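You operate a simulated robot arm through the tools that you are given. There is no shell and no other tool.

Carry out the task below with a simulated robot arm. There is one attempt and no reset: what you move stays moved.

Task
Move the blue button to the set gauge, gauge it, then tray it.
Fine: it has rested 30 min on the grey stand; 25 % or less is PASS, more is RETEST; table in, lever down with fingers clear, table out.

Only the result counts: the job must be done as asked and must still hold three seconds after the hand-in. Knocking over, shifting, dropping, spilling or breaking anything else fails it.

Robot
A 6-joint arm with a two-finger parallel gripper, fixed in place. Base frame: the origin is on the floor under the middle of its stand, x ahead of it, y to its left, z up; the work surface is at about z = 0.86. Units: m, rad, N and s.
With the tool pointing down near the work surface it reaches from about 0.26 to 0.68 m from the base axis. Its first joint turns from -1.152 to 1.152 rad. Payload 2.9 kg.
Tool frame: the origin (TCP) lies between the finger pads and is the grasp point; the fingertips stand 0.03 m ahead of it; z points along the fingers, y is the line along which they close. The gripper opens to 0.11 m. The fingers are 0.02 m wide and 0.01 m thick; the gripper's body (0.048 by 0.112 m) begins 0.055 m behind the TCP.
Orientation is told as [roll, pitch, yaw] about the base's x, y, z axes, in that order, counted from this pose: with the fingers straight down and closing along the base's y, the tool's x points along the base's -x, its y along +y and its z along -z.

Tools
- The arm moves only by the tool arm_command. Its argument "moves" is a list of rows, each a list of 3 entries, a list of its own where there are three numbers: the shift along the base's x, y, z in units of 150 mm (1.0 is 150 mm), then the turn, a rotation vector about the base's x, y, z in units of 90 degrees (1.0 is 90 degrees), then the closure in counts, from 0 (fully open) to 255 (shut). In form: [[[x, y, z], [rx, ry, rz], claw], ...]. A call has 1 to 20 rows; each row is the pose to reach, as a shift and turn from the pose commanded when the call began. A call with a number of a shift or a turn outside -1 to 1 is refused whole. Each row takes 0.2 s and may step no farther than 0.05 m and 0.15 rad from the row before; otherwise, or with a gripper value out of range, the whole call is refused. A pose out of reach is approached as far as the arm can. The call stops where the force on the tool passes 70 N (or 10 N more than at its start, if that is more) or the arm is blocked; 0.2 s more then pass. Each finger travels about 0.108 m/s and halts on what it meets, pressing with about 29 N; the grip force reading is that of the motor and also rises with nothing between the fingers. The clock runs only during rows and for 0.2 s after the last one: add rows that repeat a pose to give the fingers time. It gives the time, the measured TCP pose, the force on the tool (base axes), the opening and the grip force at its end, in the units of the frame above (readings bear some noise), with the torque about the TCP (base axes, N m) and any sound that the robot's microphone picked up.
- Cameras (640 x 400 px; columns grow to the right, rows downward): "scene" is fixed at [0.0764, 0.4461, 1.3779]; the picture's right is [-0.71, -0.70, 0.00], its down [-0.43, 0.43, -0.79] and it looks along [0.56, -0.57, -0.61] (base axes); focal length 238 px, centre (320, 200). "wrist" rides on the gripper at [0.072, 0.017, -0.103] in the tool frame; the picture's right is [-0.23, 0.97, 0.00], its down [-0.76, -0.18, -0.62] and it looks along [-0.61, -0.14, 0.78] (tool axes); focal length 222 px, centre (320, 200). There is no depth. A picture from a camera that has moved, and an enlarged one, comes with that camera's place and axes in the base frame and with its lens. The place of the scene camera against the robot may be out by one fixed shift of up to 0.012 m in any direction.
- capture(camera): a new picture of that camera. The clock stands still meanwhile.
- close_up(camera, box): a new picture of the part [left, top, right, bottom] of that camera's present view, enlarged. The clock stands still meanwhile.
- finish_job(): hands the job in; it is judged then, once.

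Nothing tells you positions but the pictures and the camera data. Unless the task says otherwise, let go and move clear before handing in.

The tools are called after "Call:" as name(argument=value, ...) on one line, values as JSON. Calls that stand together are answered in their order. arm_command: Moves the arm, as the interface text tells. Its arguments: {"type":"object","properties":{"moves":{"type":"array"}},"required":["moves"]} The other tools are called the same way: capture (camera) takes a picture; close_up (camera, box) takes an enlarged picture of a part of a camera's view; finish_job () hands the job in.

At the start:

```text
time: 0.0
eef_pos: [0.4072, 0.071, 1.2212]
tcp_rot: [0.0, 0.001, 0.0]
contact_force: [0.3, 0.1, -0.3]
torque: [0.01, 0.02, 0.03]
opening: 0.1099
grasp_force: 0.1
```

scene: 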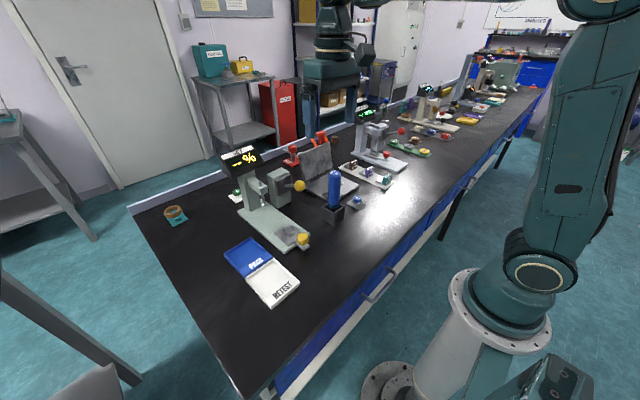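
wrist: 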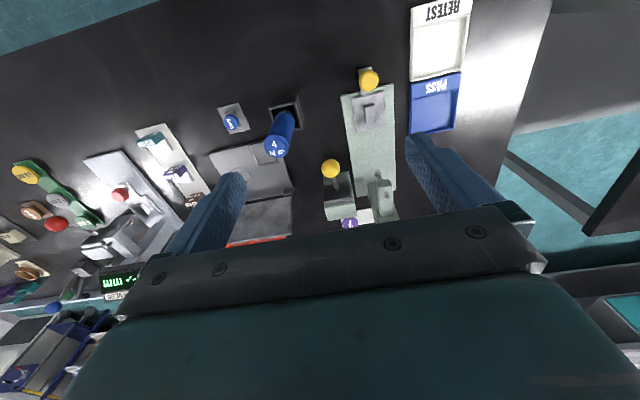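

I see a bench with several gauges, a two-colour PASS/RETEST tray, and a blue item on a grey pad and a blue cylinder with a number. I'll look closer before moving anything.

Call:
close_up(camera="scene", box=[200, 130, 360, 230])

Call:
close_up(camera="scene", box=[220, 170, 380, 310])

Call:
close_up(camera="scene", box=[330, 90, 490, 200])

Call:
close_up(camera="wrist", box=[200, 60, 420, 250])

Call:
close_up(camera="wrist", box=[0, 100, 220, 310])

```text
4.00 times, centred on (280, 180) of scene
camera zoom: at [0.0764, 0.4461, 1.3779], right [-0.71, -0.7, 0.0], down [-0.43, 0.43, -0.79], along [0.56, -0.57, -0.61], focal length 950 px, centre (480, 280)
```

zoom: 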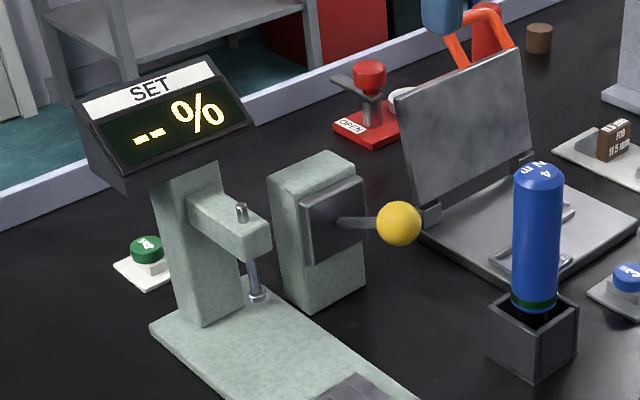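

```text
2.86 times, centred on (300, 240) of scene
camera zoom: at [0.0764, 0.4461, 1.3779], right [-0.71, -0.7, 0.0], down [-0.43, 0.43, -0.79], along [0.56, -0.57, -0.61], focal length 679 px, centre (377, 86)
```

zoom: 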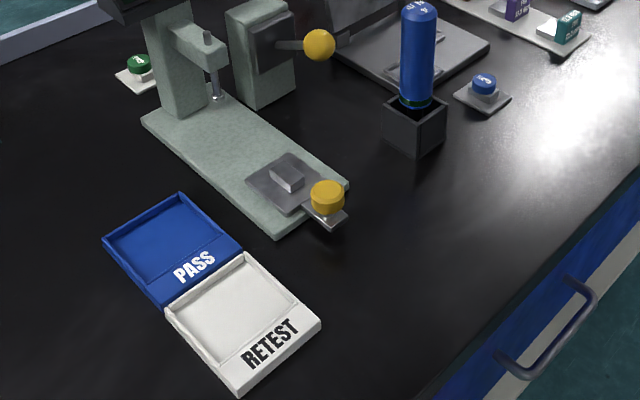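

```text
3.64 times, centred on (410, 145) of scene
camera zoom: at [0.0764, 0.4461, 1.3779], right [-0.71, -0.7, 0.0], down [-0.43, 0.43, -0.79], along [0.56, -0.57, -0.61], focal length 864 px, centre (-7, 400)
```

zoom: 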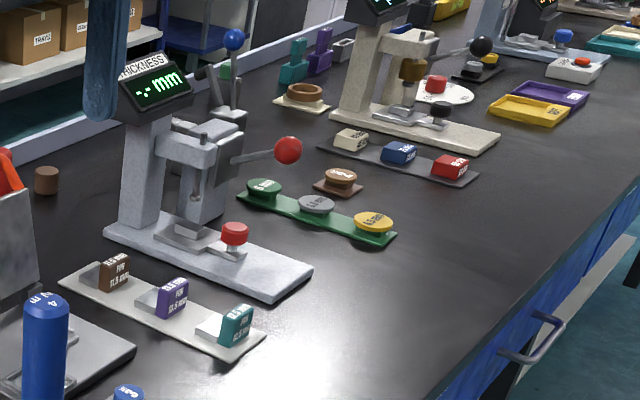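

```text
2.11 times, centred on (310, 155) of wrist
camera zoom: at [0.3346, 0.0868, 1.3246], right [0.23, 0.97, 0.0], down [0.76, -0.18, 0.62], along [0.61, -0.14, -0.78], focal length 468 px, centre (341, 295)
```

zoom: 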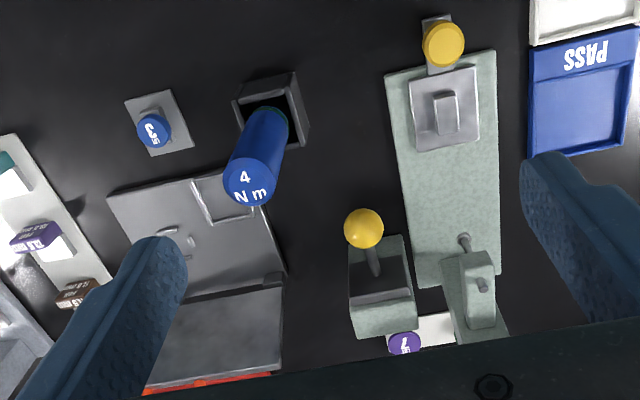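

```text
1.90 times, centred on (110, 205) of wrist
camera zoom: at [0.3346, 0.0868, 1.3246], right [0.23, 0.97, 0.0], down [0.76, -0.18, 0.62], along [0.61, -0.14, -0.78], focal length 423 px, centre (720, 190)
```

zoom: 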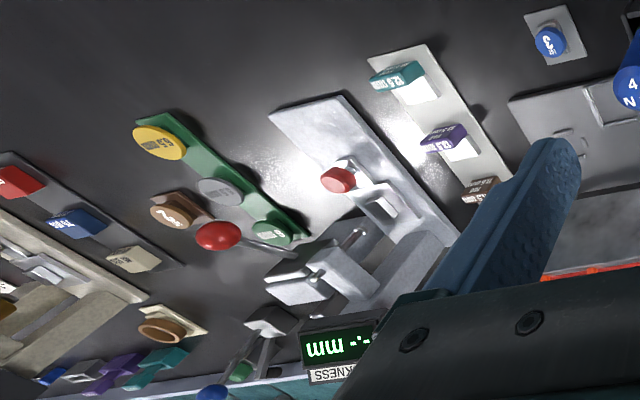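

The blue button sits on a small grey stand next to the blue torque driver; the SET gauge with the "%" display has a sliding table with a yellow knob and a lever with a yellow ball. I'll zoom in on those parts in more detail.

Call:
close_up(camera="scene", box=[335, 180, 385, 220])

Call:
close_up(camera="scene", box=[225, 185, 325, 255])

Call:
close_up(camera="wrist", box=[205, 90, 305, 160])

Call:
close_up(camera="wrist", box=[310, 60, 410, 130])

Call:
close_up(camera="wrist", box=[310, 150, 410, 230])

Call:
close_up(camera="scene", box=[220, 235, 310, 310])

```text
10.00 times, centred on (360, 200) of scene
camera zoom: at [0.0764, 0.4461, 1.3779], right [-0.71, -0.7, 0.0], down [-0.43, 0.43, -0.79], along [0.56, -0.57, -0.61], focal length 2375 px, centre (-80, 200)
```

zoom: 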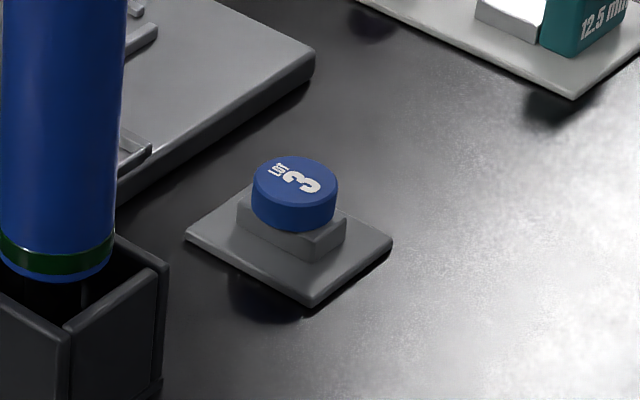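

```text
5.71 times, centred on (275, 220) of scene
camera zoom: at [0.0764, 0.4461, 1.3779], right [-0.71, -0.7, 0.0], down [-0.43, 0.43, -0.79], along [0.56, -0.57, -0.61], focal length 1357 px, centre (577, 86)
```

zoom: 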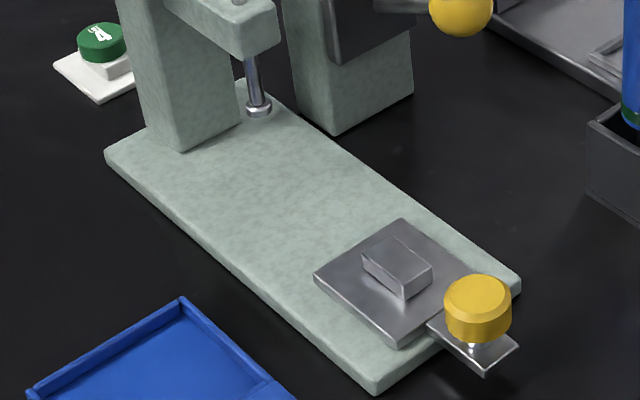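

```text
5.71 times, centred on (255, 125) of wrist
camera zoom: at [0.3346, 0.0868, 1.3246], right [0.23, 0.97, 0.0], down [0.76, -0.18, 0.62], along [0.61, -0.14, -0.78], focal length 1269 px, centre (691, 629)
```

zoom: 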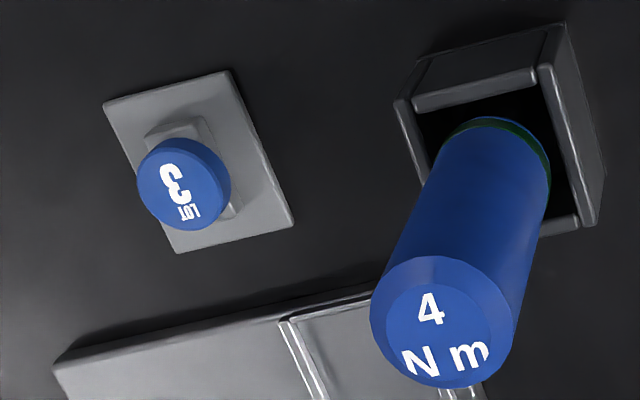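

```text
5.71 times, centred on (360, 95) of wrist
camera zoom: at [0.3346, 0.0868, 1.3246], right [0.23, 0.97, 0.0], down [0.76, -0.18, 0.62], along [0.61, -0.14, -0.78], focal length 1269 px, centre (91, 800)
```

zoom: 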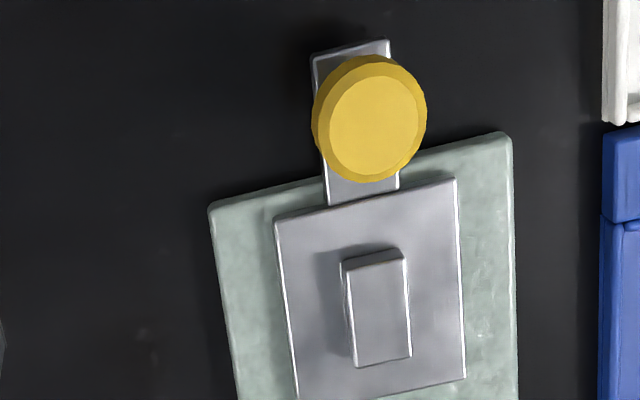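

```text
5.00 times, centred on (360, 190) of wrist
camera zoom: at [0.3346, 0.0868, 1.3246], right [0.23, 0.97, 0.0], down [0.76, -0.18, 0.62], along [0.61, -0.14, -0.78], focal length 1111 px, centre (120, 250)
```

zoom: 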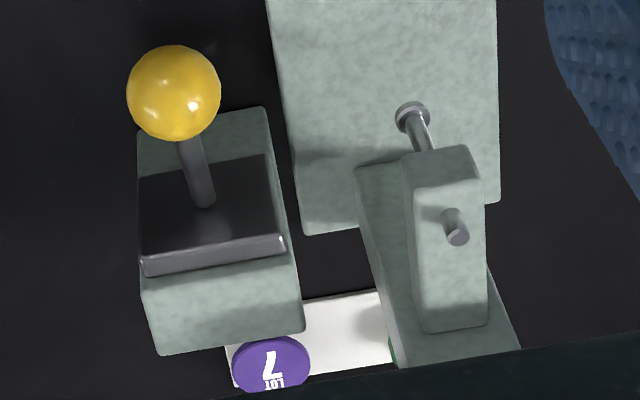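

```text
5.33 times, centred on (265, 272) of scene
camera zoom: at [0.0764, 0.4461, 1.3779], right [-0.71, -0.7, 0.0], down [-0.43, 0.43, -0.79], along [0.56, -0.57, -0.61], focal length 1267 px, centre (613, -187)
```

zoom: 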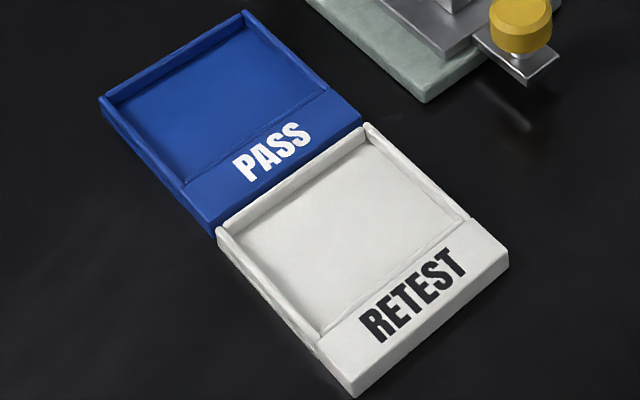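

The button (LOT 3) is at about (0.444, -0.116), its stand square with the base axes. The SET gauge table block is at about (0.488, 0.150), its knob at (0.430, 0.150), and the lever ball at about (0.543, 0.060, 0.973). First I move over the button, fingers partly closed, and look again.

Call:
arm_command(moves=[[[0.06, -0.23, -0.1], [0, 0, 0], 60], [[0.12, -0.46, -0.2], [0, 0, 0], 120], [[0.18, -0.7, -0.3], [0, 0, 0], 120], [[0.245, -0.93, -0.4], [0, 0, 0], 120]])

```text
time: 1.0
eef_pos: [0.4432, -0.0689, 1.1611]
tcp_rot: [0.001, 0.0, 0.001]
contact_force: [0.1, 0.2, -0.1]
torque: [0.01, 0.0, 0.02]
opening: 0.0585
grasp_force: 0.1
```

The arm is moving as expected with the opening at about 58 mm. I'll go on to about 0.12 m above the button.

Call:
arm_command(moves=[[[0, -0.16, -0.25], [0, 0, 0], 120], [[0, -0.31, -0.5], [0, 0, 0], 120], [[0, -0.31, -0.75], [0, 0, 0], 120], [[0, -0.31, -1.0], [0, 0, 0], 120]])

Call:
capture(camera="wrist")

Call:
capture(camera="scene")

```text
time: 2.0
eef_pos: [0.4417, -0.1141, 1.0102]
tcp_rot: [0.0, 0.001, 0.0]
contact_force: [0.3, -0.1, 0.6]
torque: [0.01, 0.0, 0.03]
opening: 0.0583
grasp_force: 0.1
```

```text
taken
camera wrist: at [0.3699, -0.0985, 1.1138], right [0.23, 0.97, 0.0], down [0.76, -0.18, 0.62], along [0.61, -0.14, -0.78], focal length 222 px, centre (320, 200)
```

wrist: 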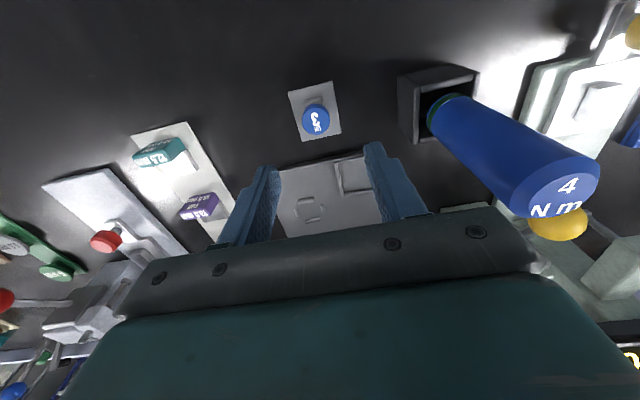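

```text
taken
```

scene: 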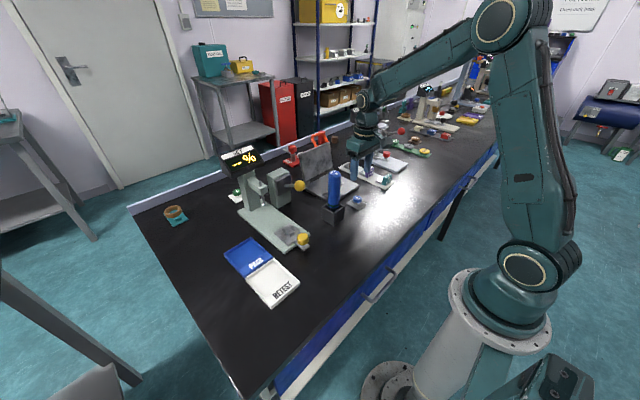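

The button is visible ahead and below the fingers. I'll enlarge it to measure its centre and thickness.

Call:
close_up(camera="wrist", box=[275, 70, 355, 150])

Call:
close_up(camera="scene", box=[335, 140, 415, 220])

```text
5.00 times, centred on (315, 110) of wrist
camera zoom: at [0.3699, -0.0985, 1.1138], right [0.23, 0.97, 0.0], down [0.76, -0.18, 0.62], along [0.61, -0.14, -0.78], focal length 1111 px, centre (345, 650)
```

zoom: 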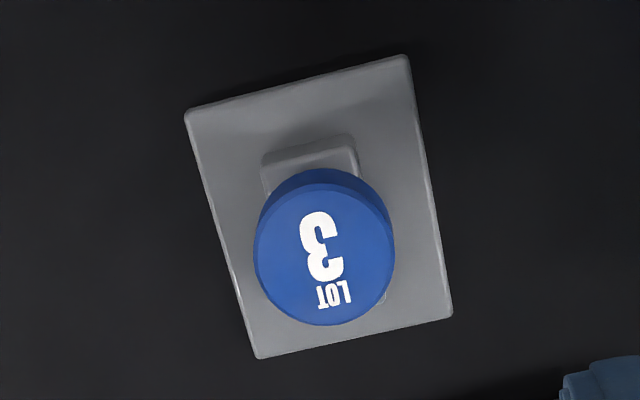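

```text
5.00 times, centred on (375, 180) of scene
camera zoom: at [0.0764, 0.4461, 1.3779], right [-0.71, -0.7, 0.0], down [-0.43, 0.43, -0.79], along [0.56, -0.57, -0.61], focal length 1188 px, centre (45, 300)
```

zoom: 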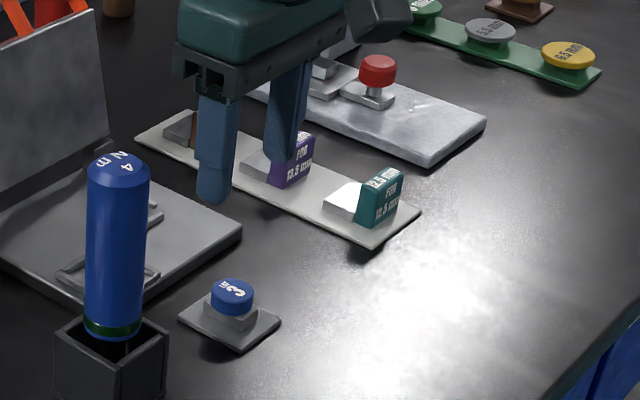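

The button centre works out at about (0.4445, -0.120) with its top near z = 0.883. I'll line up over it and come down partway, fingertips still above it, to re-measure the heights.

Call:
arm_command(moves=[[[0.019, -0.038, -0.15], [0, 0, 0], 120], [[0.019, -0.038, -0.36], [0, 0, 0], 120], [[0.019, -0.038, -0.36], [0, 0, 0], 120]])

Call:
capture(camera="wrist")

Call:
close_up(camera="wrist", box=[260, 90, 380, 190])

Call:
close_up(camera="scene", box=[330, 160, 390, 220])

```text
time: 2.8
eef_pos: [0.4457, -0.1221, 0.9576]
tcp_rot: [-0.001, 0.0, 0.002]
contact_force: [0.4, -0.4, -0.4]
torque: [0.01, 0.01, 0.02]
opening: 0.0579
grasp_force: 0.0
```

```text
taken
camera wrist: at [0.374, -0.1049, 1.0598], right [0.23, 0.97, 0.0], down [0.76, -0.18, 0.62], along [0.61, -0.14, -0.78], focal length 222 px, centre (320, 200)
```

wrist: 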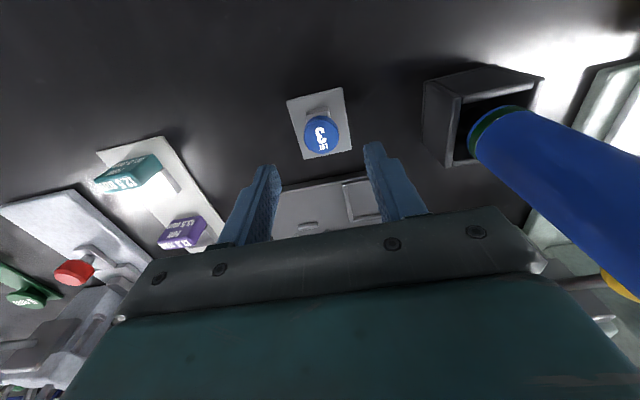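

```text
4.00 times, centred on (320, 140) of wrist
camera zoom: at [0.374, -0.1049, 1.0598], right [0.23, 0.97, 0.0], down [0.76, -0.18, 0.62], along [0.61, -0.14, -0.78], focal length 888 px, centre (320, 440)
```

zoom: 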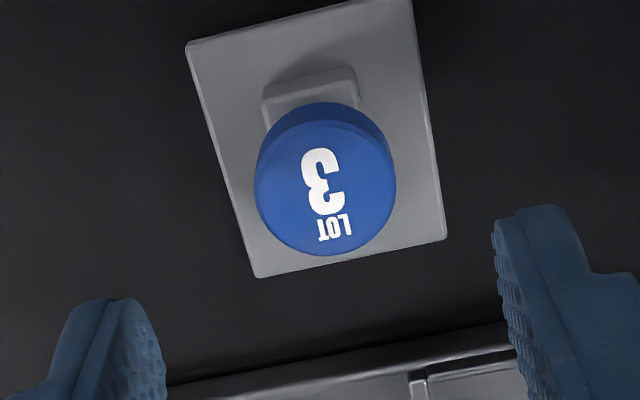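

```text
6.67 times, centred on (360, 190) of scene
camera zoom: at [0.0764, 0.4461, 1.3779], right [-0.71, -0.7, 0.0], down [-0.43, 0.43, -0.79], along [0.56, -0.57, -0.61], focal length 1584 px, centre (53, 267)
```

zoom: 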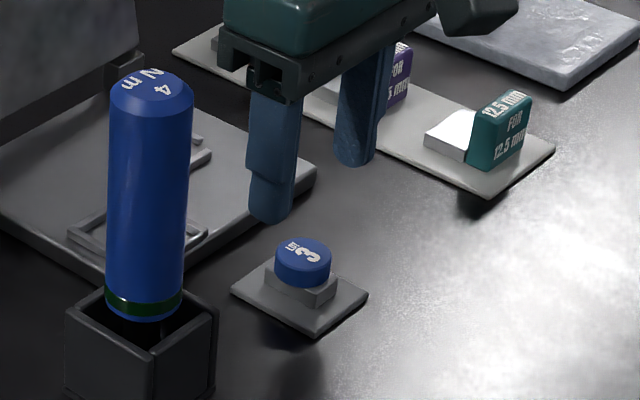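

The button is about 29 mm across with its top near z = 0.885 and the fingers straddle it in y. I'll come down to fingertips at about z = 0.871, above the stand plate, before closing.

Call:
arm_command(moves=[[[-0.005, 0.01, -0.13], [0, 0, 0], 120], [[-0.005, 0.01, -0.26], [0, 0, 0], 120], [[-0.005, 0.01, -0.372], [0, 0, 0], 120], [[-0.005, 0.01, -0.372], [0, 0, 0], 120]])

Call:
capture(camera="wrist")

Call:
close_up(camera="scene", box=[330, 160, 390, 220])

```text
time: 3.8
eef_pos: [0.4451, -0.12, 0.9005]
tcp_rot: [0.0, 0.0, 0.002]
contact_force: [-0.5, 0.4, -1.0]
torque: [0.03, -0.02, 0.0]
opening: 0.0582
grasp_force: 0.0
```

```text
taken
camera wrist: at [0.3736, -0.1037, 1.0039], right [0.23, 0.97, 0.0], down [0.76, -0.18, 0.62], along [0.61, -0.14, -0.78], focal length 222 px, centre (320, 200)
```

wrist: 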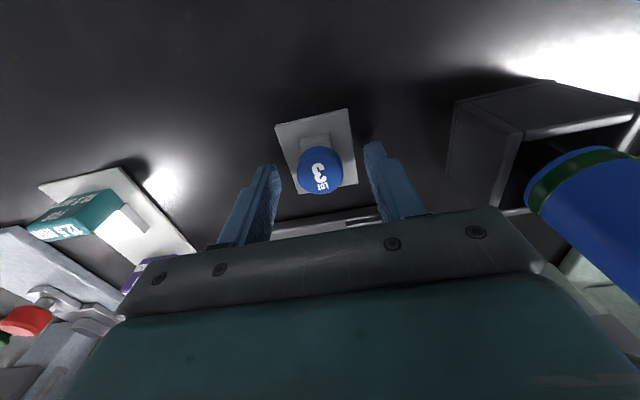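

```text
6.67 times, centred on (360, 190) of scene
camera zoom: at [0.0764, 0.4461, 1.3779], right [-0.71, -0.7, 0.0], down [-0.43, 0.43, -0.79], along [0.56, -0.57, -0.61], focal length 1584 px, centre (53, 267)
```

zoom: 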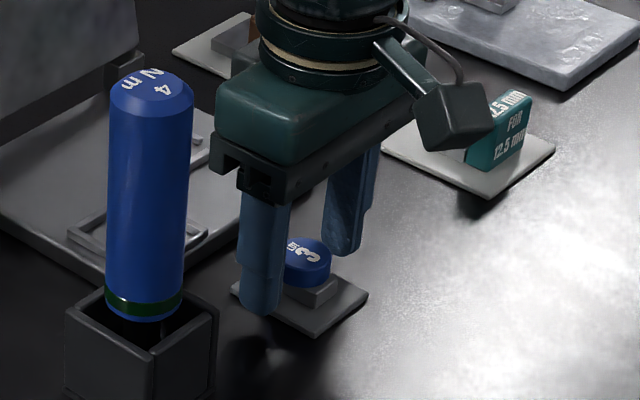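

The fingers straddle the button, centred on it, with no contact. Closing now.

Call:
arm_command(moves=[[[0, 0, 0], [0, 0, 0], 170], [[0, 0, 0], [0, 0, 0], 210], [[0, 0, 0], [0, 0, 0], 255], [[0, 0, 0], [0, 0, 0], 255]])

Call:
capture(camera="wrist")

Call:
close_up(camera="scene", box=[330, 160, 390, 220])

```text
time: 4.8
eef_pos: [0.4459, -0.1204, 0.9017]
tcp_rot: [0.001, -0.002, 0.002]
contact_force: [-0.6, -0.2, -0.3]
torque: [-0.03, -0.01, 0.0]
opening: 0.0273
grasp_force: 28.8
```

```text
taken
camera wrist: at [0.3736, -0.1037, 1.0042], right [0.23, 0.97, 0.0], down [0.76, -0.18, 0.62], along [0.61, -0.14, -0.78], focal length 222 px, centre (320, 200)
```

wrist: 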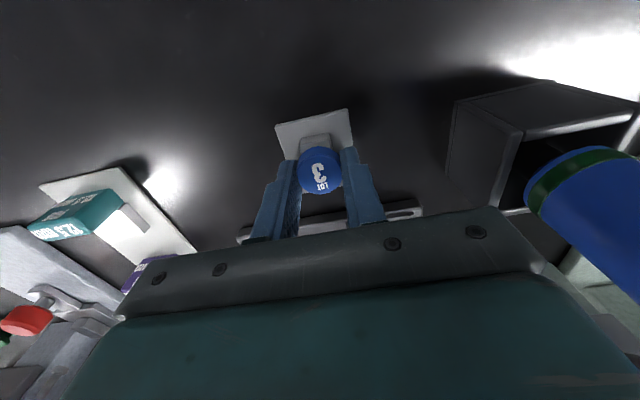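

```text
6.67 times, centred on (360, 190) of scene
camera zoom: at [0.0764, 0.4461, 1.3779], right [-0.71, -0.7, 0.0], down [-0.43, 0.43, -0.79], along [0.56, -0.57, -0.61], focal length 1584 px, centre (53, 267)
```

zoom: 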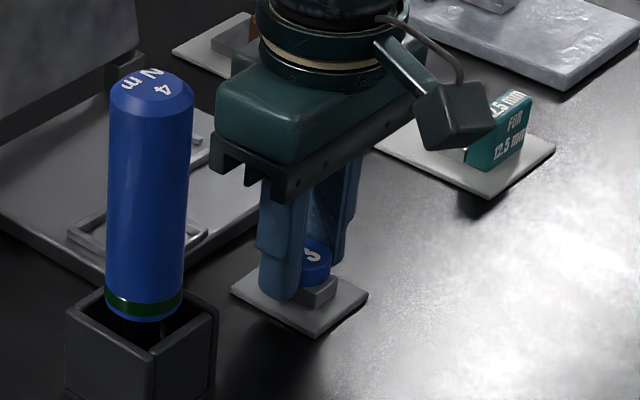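

The button is gripped (27 mm opening, 29 N). I lift straight up.

Call:
arm_command(moves=[[[0, 0, 0.1], [0, 0, 0], 255], [[0, 0, 0.35], [0, 0, 0], 255], [[0, 0, 0.65], [0, 0, 0], 255], [[0, 0, 0.95], [0, 0, 0], 255]])

Call:
capture(camera="wrist")

Call:
capture(camera="scene")

```text
time: 5.8
eef_pos: [0.4462, -0.1203, 1.0456]
tcp_rot: [0.001, 0.001, 0.003]
contact_force: [0.4, 0.0, 0.5]
torque: [-0.01, -0.02, -0.01]
opening: 0.0271
grasp_force: 28.5
```

```text
taken
camera wrist: at [0.3747, -0.1044, 1.1491], right [0.23, 0.97, 0.0], down [0.76, -0.18, 0.62], along [0.61, -0.14, -0.78], focal length 222 px, centre (320, 200)
```

wrist: 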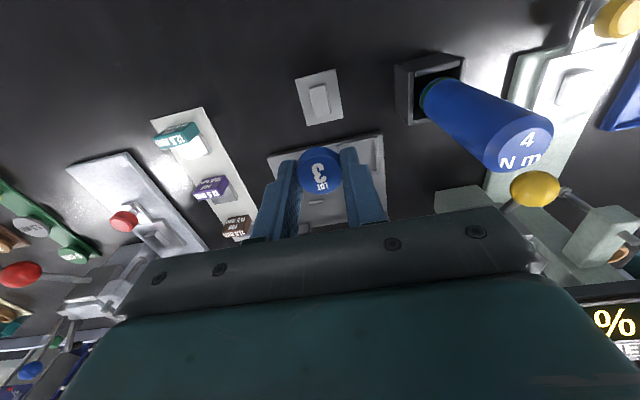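

```text
taken
```

scene: 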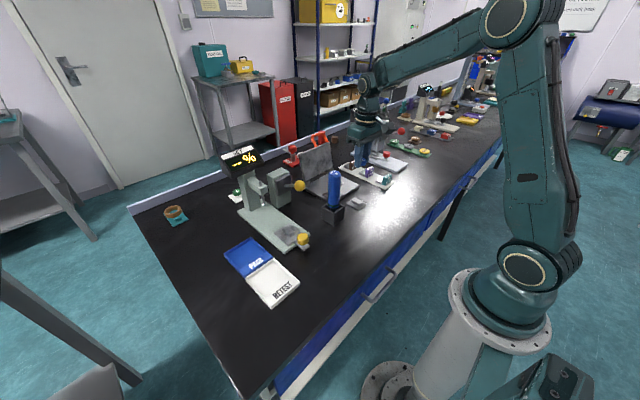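

The button is held and the stand hasn't moved. I go up a little more and carry it over towards the gauge table, above the driver.

Call:
arm_command(moves=[[[0, 0, 0.25], [0, 0, 0], 255], [[0, 0.2, 0.45], [0, 0, 0], 255], [[0.05, 0.45, 0.5], [0, 0, 0], 255], [[0.1, 0.72, 0.5], [0, 0, 0], 255], [[0.14, 1.0, 0.5], [0, 0, 0], 255]])

Call:
arm_command(moves=[[[0.03, 0.27, 0], [0, 0, 0], 255], [[0.06, 0.54, 0], [0, 0, 0], 255], [[0.1, 0.8, 0], [0, 0, 0], 255], [[0.1, 0.8, -0.2], [0, 0, 0], 255], [[0.1, 0.8, -0.2], [0, 0, 0], 255]])

Call:
capture(camera="wrist")

Call:
capture(camera="scene")

```text
time: 7.0
eef_pos: [0.4636, 0.03, 1.1171]
tcp_rot: [0.0, 0.0, 0.0]
contact_force: [-0.1, -0.1, -0.4]
torque: [-0.04, -0.05, -0.03]
opening: 0.0272
grasp_force: 29.1
```

```text
time: 8.2
eef_pos: [0.4844, 0.151, 1.0866]
tcp_rot: [0.001, 0.0, 0.0]
contact_force: [0.9, -0.5, 0.0]
torque: [-0.04, 0.03, -0.02]
opening: 0.0272
grasp_force: 29.2
```

```text
taken
camera wrist: at [0.4131, 0.168, 1.1894], right [0.23, 0.97, 0.0], down [0.76, -0.18, 0.62], along [0.61, -0.14, -0.78], focal length 222 px, centre (320, 200)
```

wrist: 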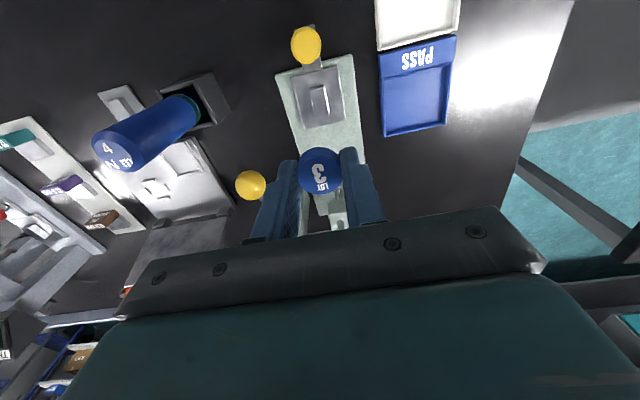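

```text
taken
```

scene: 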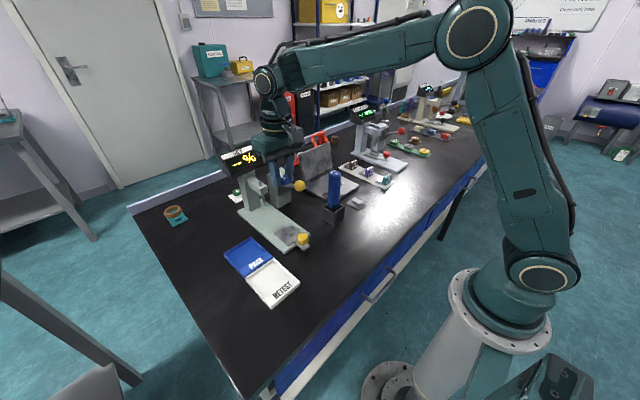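

The button is held above the gauge table. I'll measure the table block precisely from here.

Call:
close_up(camera="wrist", box=[265, 20, 365, 140])

Call:
close_up(camera="scene", box=[230, 170, 330, 260])

```text
3.33 times, centred on (315, 80) of wrist
camera zoom: at [0.4131, 0.168, 1.1894], right [0.23, 0.97, 0.0], down [0.76, -0.18, 0.62], along [0.61, -0.14, -0.78], focal length 740 px, centre (337, 600)
```

zoom: 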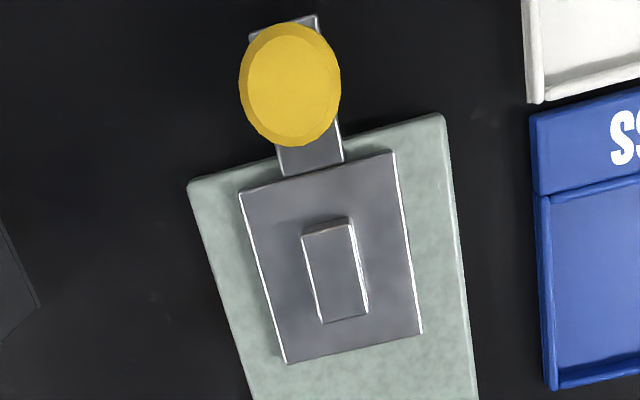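

```text
4.44 times, centred on (280, 215) of scene
camera zoom: at [0.0764, 0.4461, 1.3779], right [-0.71, -0.7, 0.0], down [-0.43, 0.43, -0.79], along [0.56, -0.57, -0.61], focal length 1056 px, centre (498, 133)
```

zoom: 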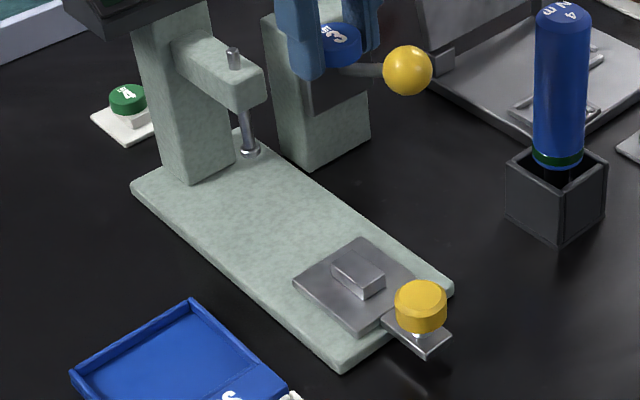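

The table block is about 19 × 32 mm, centred at about (0.4894, 0.1496), with its narrow side along y, so the grip direction suits it. I come down partway and check the alignment.

Call:
arm_command(moves=[[[0.03, -0.01, -0.2], [0, 0, 0], 255], [[0.03, -0.01, -0.45], [0, 0, 0], 255], [[0.03, -0.01, -0.7], [0, 0, 0], 255], [[0.03, -0.01, -0.77], [0, 0, 0], 255], [[0.03, -0.01, -0.77], [0, 0, 0], 255]])

Call:
capture(camera="wrist")

Call:
close_up(camera="wrist", box=[260, 60, 380, 200])

Call:
close_up(camera="scene", box=[240, 170, 340, 260])

```text
time: 9.4
eef_pos: [0.4879, 0.1491, 0.9731]
tcp_rot: [-0.001, 0.0, 0.001]
contact_force: [0.2, -0.7, -0.1]
torque: [-0.02, -0.01, -0.01]
opening: 0.0271
grasp_force: 28.6
```

```text
taken
camera wrist: at [0.4157, 0.1656, 1.0763], right [0.23, 0.97, 0.0], down [0.76, -0.18, 0.62], along [0.61, -0.14, -0.78], focal length 222 px, centre (320, 200)
```

wrist: 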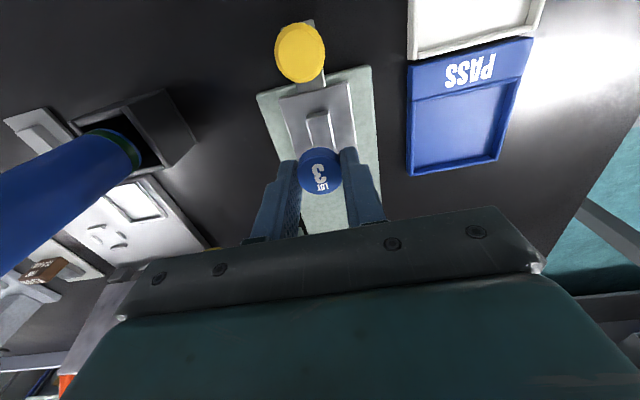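

```text
2.86 times, centred on (320, 130) of wrist
camera zoom: at [0.4157, 0.1656, 1.0763], right [0.23, 0.97, 0.0], down [0.76, -0.18, 0.62], along [0.61, -0.14, -0.78], focal length 635 px, centre (320, 400)
```

zoom: 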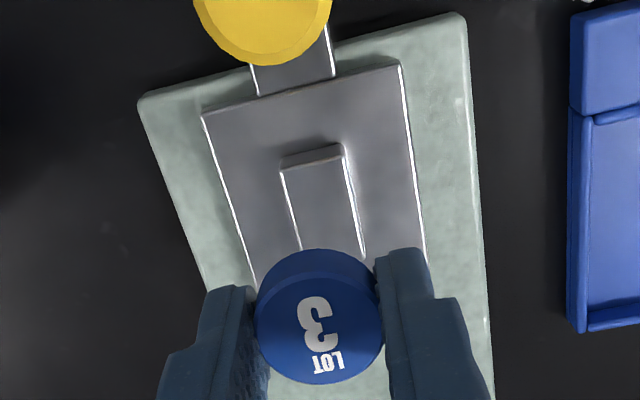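

```text
4.44 times, centred on (290, 215) of scene
camera zoom: at [0.0764, 0.4461, 1.3779], right [-0.71, -0.7, 0.0], down [-0.43, 0.43, -0.79], along [0.56, -0.57, -0.61], focal length 1056 px, centre (453, 133)
```

zoom: 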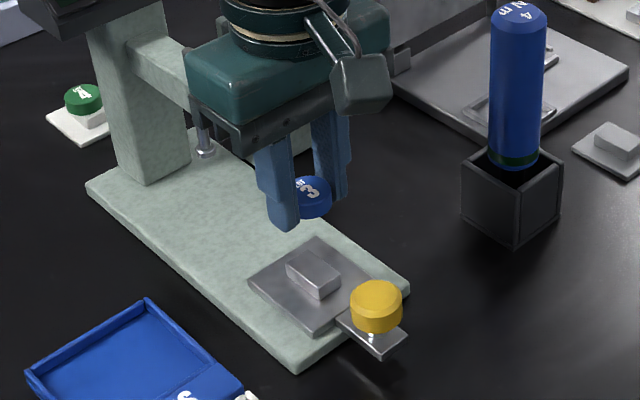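

The table block top comes out at about z = 0.887 and the held button is centred on the tool. I lower to just above the block, with a 2 mm correction in x.

Call:
arm_command(moves=[[[0.014, 0.007, -0.15], [0, 0, 0], 255], [[0.014, 0.007, -0.3], [0, 0, 0], 255], [[0.014, 0.007, -0.355], [0, 0, 0], 255], [[0.014, 0.007, -0.355], [0, 0, 0], 255]])

Call:
close_up(camera="wrist", box=[260, 100, 380, 220])

Call:
close_up(camera="scene", box=[260, 200, 330, 260])

```text
time: 10.4
eef_pos: [0.4891, 0.1497, 0.9196]
tcp_rot: [0.001, -0.001, 0.003]
contact_force: [-0.2, -0.2, 0.6]
torque: [0.01, 0.02, 0.01]
opening: 0.0272
grasp_force: 28.8
```

```text
3.33 times, centred on (320, 160) of wrist
camera zoom: at [0.4164, 0.1663, 1.0237], right [0.23, 0.97, 0.0], down [0.76, -0.18, 0.62], along [0.61, -0.14, -0.78], focal length 740 px, centre (320, 333)
```

zoom: 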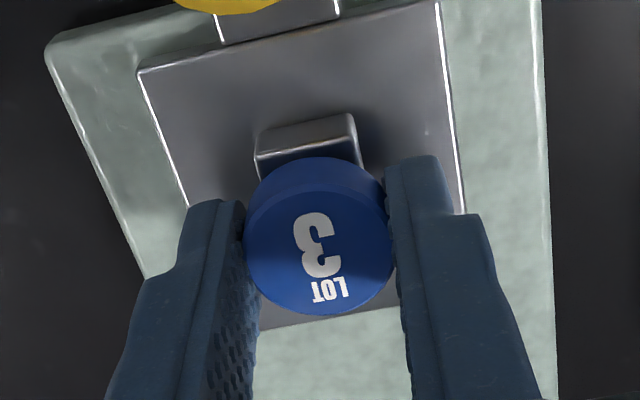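

```text
6.67 times, centred on (295, 230) of scene
camera zoom: at [0.0764, 0.4461, 1.3779], right [-0.71, -0.7, 0.0], down [-0.43, 0.43, -0.79], along [0.56, -0.57, -0.61], focal length 1584 px, centre (487, 0)
```

zoom: 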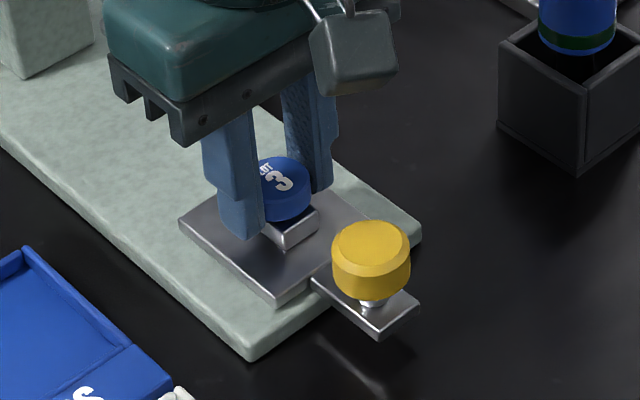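

The button hovers a few millimetres above the block, well centred. I lower in small steps and watch the force.

Call:
arm_command(moves=[[[0.006, 0, -0.013], [0, 0, 0], 255], [[0.006, 0, -0.02], [0, 0, 0], 255], [[0.006, 0, -0.02], [0, 0, 0], 255]])

Call:
arm_command(moves=[[[0, 0, -0.01], [0, 0, 0], 255], [[0, 0, -0.01], [0, 0, 0], 255]])

Call:
close_up(camera="scene", box=[260, 200, 330, 260])

```text
time: 11.2
eef_pos: [0.4893, 0.1496, 0.9181]
tcp_rot: [0.001, -0.001, 0.003]
contact_force: [-2.3, -0.3, 3.4]
torque: [-0.02, 0.02, 0.0]
opening: 0.0272
grasp_force: 29.1
```

```text
time: 11.8
eef_pos: [0.489, 0.1499, 0.9179]
tcp_rot: [-0.001, -0.002, 0.0]
contact_force: [-0.9, -2.7, 19.9]
torque: [-0.01, 0.05, 0.0]
opening: 0.0271
grasp_force: 29.3
```

```text
6.67 times, centred on (295, 230) of scene
camera zoom: at [0.0761, 0.4459, 1.378], right [-0.71, -0.7, 0.0], down [-0.42, 0.43, -0.79], along [0.56, -0.57, -0.61], focal length 1584 px, centre (487, 0)
```

zoom: 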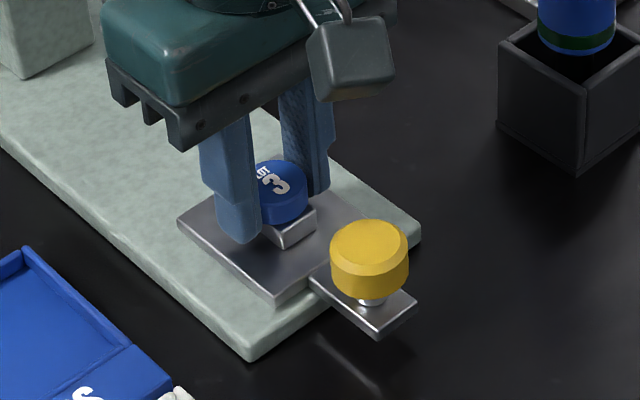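

The button has landed on the block (about 20 N). I ease back by 1.5 mm and open the fingers to the same partial opening.

Call:
arm_command(moves=[[[0, 0, 0.01], [0, 0, 0], 255], [[0, 0, 0.01], [0, 0, 0], 210], [[0, 0, 0.01], [0, 0, 0], 150], [[0, 0, 0.01], [0, 0, 0], 120], [[0, 0, 0.01], [0, 0, 0], 120]])

Call:
capture(camera="wrist")

Call:
close_up(camera="wrist", box=[260, 100, 380, 220])

Call:
close_up(camera="scene", box=[260, 200, 330, 260])

```text
time: 13.0
eef_pos: [0.49, 0.1492, 0.9159]
tcp_rot: [0.0, 0.0, 0.003]
contact_force: [0.3, 0.4, 0.3]
torque: [0.01, 0.01, -0.02]
opening: 0.0585
grasp_force: 0.1
```

```text
taken
camera wrist: at [0.4173, 0.1663, 1.0201], right [0.23, 0.97, 0.0], down [0.76, -0.18, 0.62], along [0.61, -0.14, -0.78], focal length 222 px, centre (320, 200)
```

wrist: 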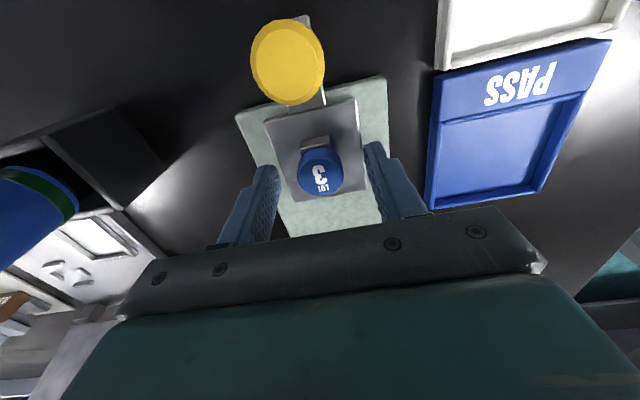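

```text
3.33 times, centred on (320, 160) of wrist
camera zoom: at [0.4173, 0.1663, 1.0201], right [0.23, 0.97, 0.0], down [0.76, -0.18, 0.62], along [0.61, -0.14, -0.78], focal length 740 px, centre (320, 333)
```

zoom: 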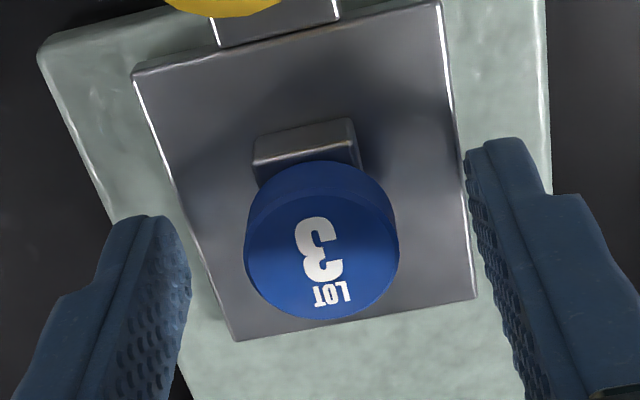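

```text
6.67 times, centred on (295, 230) of scene
camera zoom: at [0.0764, 0.4461, 1.3779], right [-0.71, -0.7, 0.0], down [-0.43, 0.43, -0.79], along [0.56, -0.57, -0.61], focal length 1584 px, centre (487, 0)
```

zoom: 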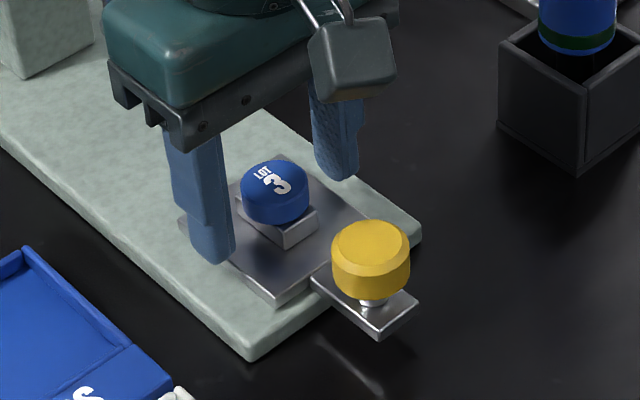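

The button sits flat on the table block. I raise the open fingers straight up and move back over the yellow knob to look at it.

Call:
arm_command(moves=[[[0, 0, 0.1], [0, 0, 0], 120], [[0, 0, 0.35], [0, 0, 0], 120], [[0, 0, 0.6], [0, 0, 0], 120], [[-0.2, 0, 0.6], [0, 0, 0], 120], [[-0.42, 0, 0.6], [0, 0, 0], 120], [[-0.42, 0, 0.6], [0, 0, 0], 120]])

Call:
capture(camera="wrist")

Call:
close_up(camera="wrist", box=[260, 80, 400, 220])

Call:
close_up(camera="scene", box=[250, 200, 330, 260])

```text
time: 14.4
eef_pos: [0.4256, 0.1509, 1.0062]
tcp_rot: [0.001, 0.0, -0.001]
contact_force: [0.3, 0.3, 0.3]
torque: [0.0, -0.01, 0.01]
opening: 0.0582
grasp_force: 0.1
```

```text
taken
camera wrist: at [0.3544, 0.167, 1.1095], right [0.23, 0.97, 0.0], down [0.76, -0.18, 0.62], along [0.61, -0.14, -0.78], focal length 222 px, centre (320, 200)
```

wrist: 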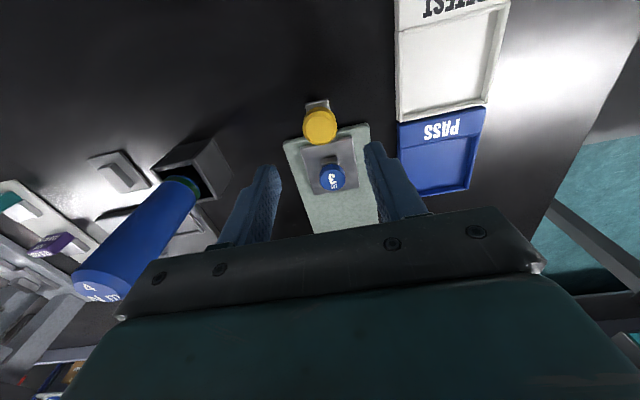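

```text
2.86 times, centred on (330, 150) of wrist
camera zoom: at [0.3544, 0.167, 1.1095], right [0.23, 0.97, 0.0], down [0.76, -0.18, 0.62], along [0.61, -0.14, -0.78], focal length 635 px, centre (291, 343)
```

zoom: 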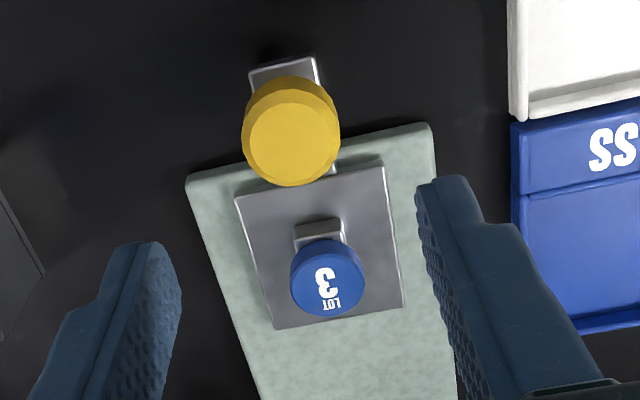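

```text
6.67 times, centred on (290, 230) of scene
camera zoom: at [0.0764, 0.4461, 1.3779], right [-0.71, -0.7, 0.0], down [-0.43, 0.43, -0.79], along [0.56, -0.57, -0.61], focal length 1584 px, centre (520, 0)
```

zoom: 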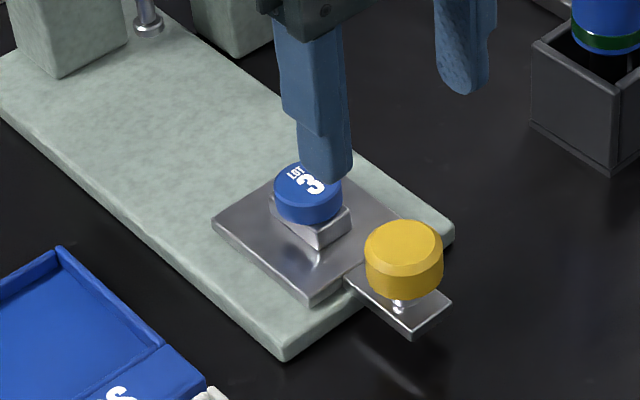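

The knob is centred at about (0.429, 0.149) with a diameter of about 32 mm and its top near z = 0.908. I come down with the fingers straddling it.

Call:
arm_command(moves=[[[0.02, -0.007, -0.15], [0, 0, 0], 120], [[0.02, -0.007, -0.4], [0, 0, 0], 120], [[0.02, -0.007, -0.57], [0, 0, 0], 120], [[0.02, -0.007, -0.57], [0, 0, 0], 120]])

Call:
capture(camera="wrist")

Call:
close_up(camera="scene", box=[250, 200, 330, 260])

```text
time: 15.4
eef_pos: [0.4298, 0.1495, 0.9216]
tcp_rot: [0.0, -0.001, 0.003]
contact_force: [0.3, 0.7, -0.3]
torque: [0.01, 0.02, -0.02]
opening: 0.0582
grasp_force: 0.0
```

```text
taken
camera wrist: at [0.3576, 0.1661, 1.0239], right [0.23, 0.97, 0.0], down [0.76, -0.18, 0.62], along [0.61, -0.14, -0.78], focal length 222 px, centre (320, 200)
```

wrist: 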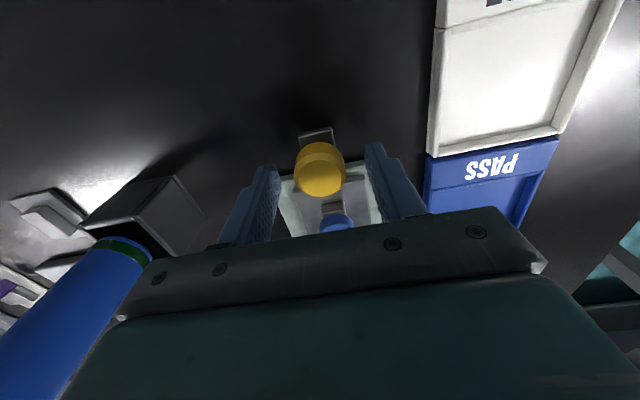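

```text
6.67 times, centred on (290, 230) of scene
camera zoom: at [0.0764, 0.4461, 1.3779], right [-0.71, -0.7, 0.0], down [-0.43, 0.43, -0.79], along [0.56, -0.57, -0.61], focal length 1584 px, centre (520, 0)
```

zoom: 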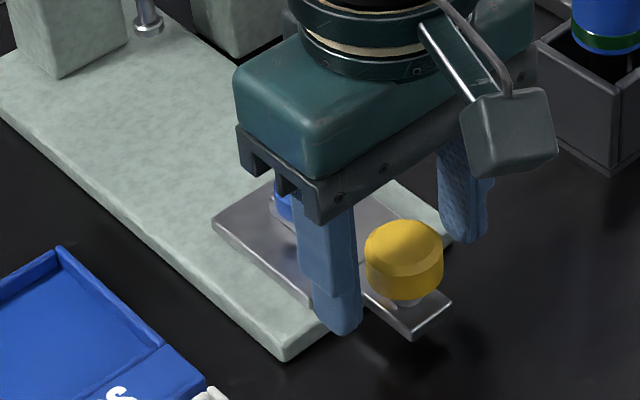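

The knob is between the fingers. I close on it.

Call:
arm_command(moves=[[[0, 0, 0], [0, 0, 0], 170], [[0, 0, 0], [0, 0, 0], 220], [[0, 0, 0], [0, 0, 0], 255], [[0, 0, 0], [0, 0, 0], 255]])

Call:
close_up(camera="scene", box=[230, 180, 330, 260])

```text
time: 16.4
eef_pos: [0.4304, 0.1507, 0.9216]
tcp_rot: [0.0, 0.0, 0.002]
contact_force: [0.4, 4.1, -4.3]
torque: [0.06, -0.18, 0.03]
opening: 0.0318
grasp_force: 45.0
```

```text
5.00 times, centred on (280, 220) of scene
camera zoom: at [0.0765, 0.4462, 1.3779], right [-0.71, -0.7, 0.0], down [-0.43, 0.43, -0.79], along [0.56, -0.57, -0.61], focal length 1188 px, centre (520, 100)
```

zoom: 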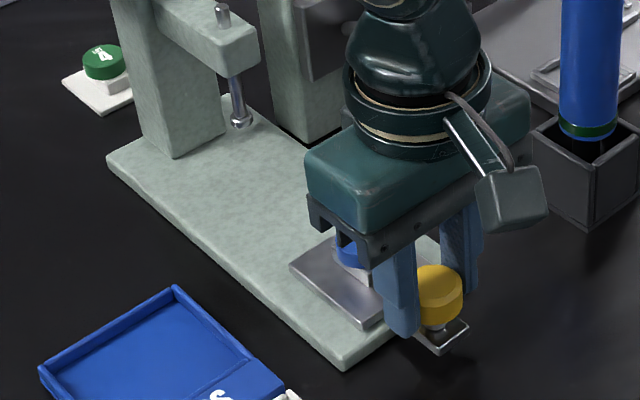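

The knob is gripped at 32 mm. I push the table in gently along x, first about 75 mm.

Call:
arm_command(moves=[[[0.02, 0, 0], [0, 0, 0], 255], [[0.06, 0, 0], [0, 0, 0], 255], [[0.12, 0, 0], [0, 0, 0], 255], [[0.19, 0, 0], [0, 0, 0], 255], [[0.26, 0, 0], [0, 0, 0], 255], [[0.33, 0, 0], [0, 0, 0], 255], [[0.4, 0, 0], [0, 0, 0], 255], [[0.46, 0, 0], [0, 0, 0], 255], [[0.5, 0, 0], [0, 0, 0], 255], [[0.5, 0, 0], [0, 0, 0], 255]])

Call:
capture(camera="scene")

Call:
close_up(camera="scene", box=[220, 140, 340, 240])

Call:
capture(camera="wrist")

```text
time: 18.6
eef_pos: [0.5041, 0.1502, 0.9214]
tcp_rot: [0.001, 0.002, 0.002]
contact_force: [0.5, 20.9, -20.9]
torque: [0.25, 0.84, -0.1]
opening: 0.0317
grasp_force: 44.8
```

```text
taken
```

scene: 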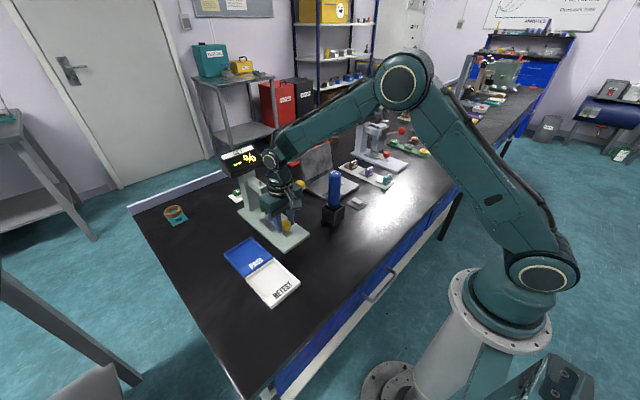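

```text
4.00 times, centred on (280, 190) of scene
camera zoom: at [0.0767, 0.4467, 1.3777], right [-0.71, -0.7, 0.0], down [-0.43, 0.43, -0.79], along [0.56, -0.57, -0.61], focal length 950 px, centre (480, 240)
```

zoom: 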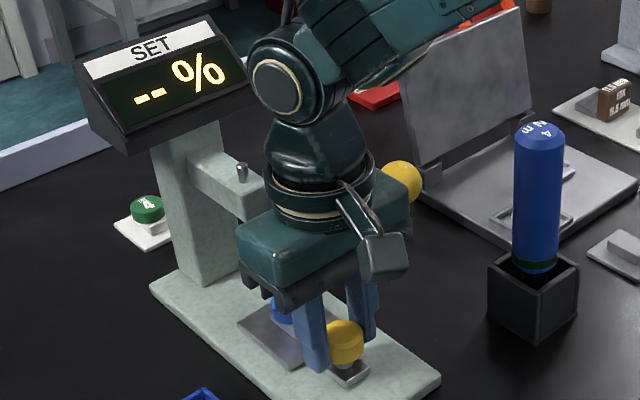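

```text
taken
camera wrist: at [0.4325, 0.166, 1.0244], right [0.22, 0.97, 0.0], down [0.76, -0.18, 0.62], along [0.61, -0.14, -0.78], focal length 222 px, centre (320, 200)
```

wrist: 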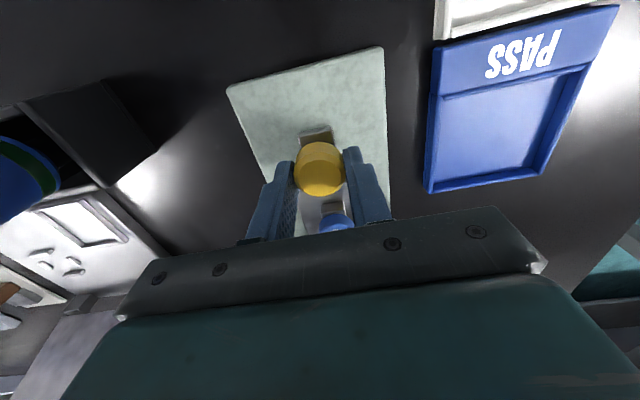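

The table moves; the rail runs at a slight angle, so there is about 20 N of side and vertical load. I relieve that first with small shifts of +y and -z.

Call:
arm_command(moves=[[[0, 0.006, -0.006], [0, 0, 0], 255], [[0, 0.012, -0.012], [0, 0, 0], 255], [[0, 0.012, -0.012], [0, 0, 0], 255]])

```text
time: 19.4
eef_pos: [0.5055, 0.1504, 0.9213]
tcp_rot: [0.002, -0.001, -0.001]
contact_force: [-1.2, 5.0, -2.5]
torque: [0.17, 1.34, 0.16]
opening: 0.0314
grasp_force: 44.9
```

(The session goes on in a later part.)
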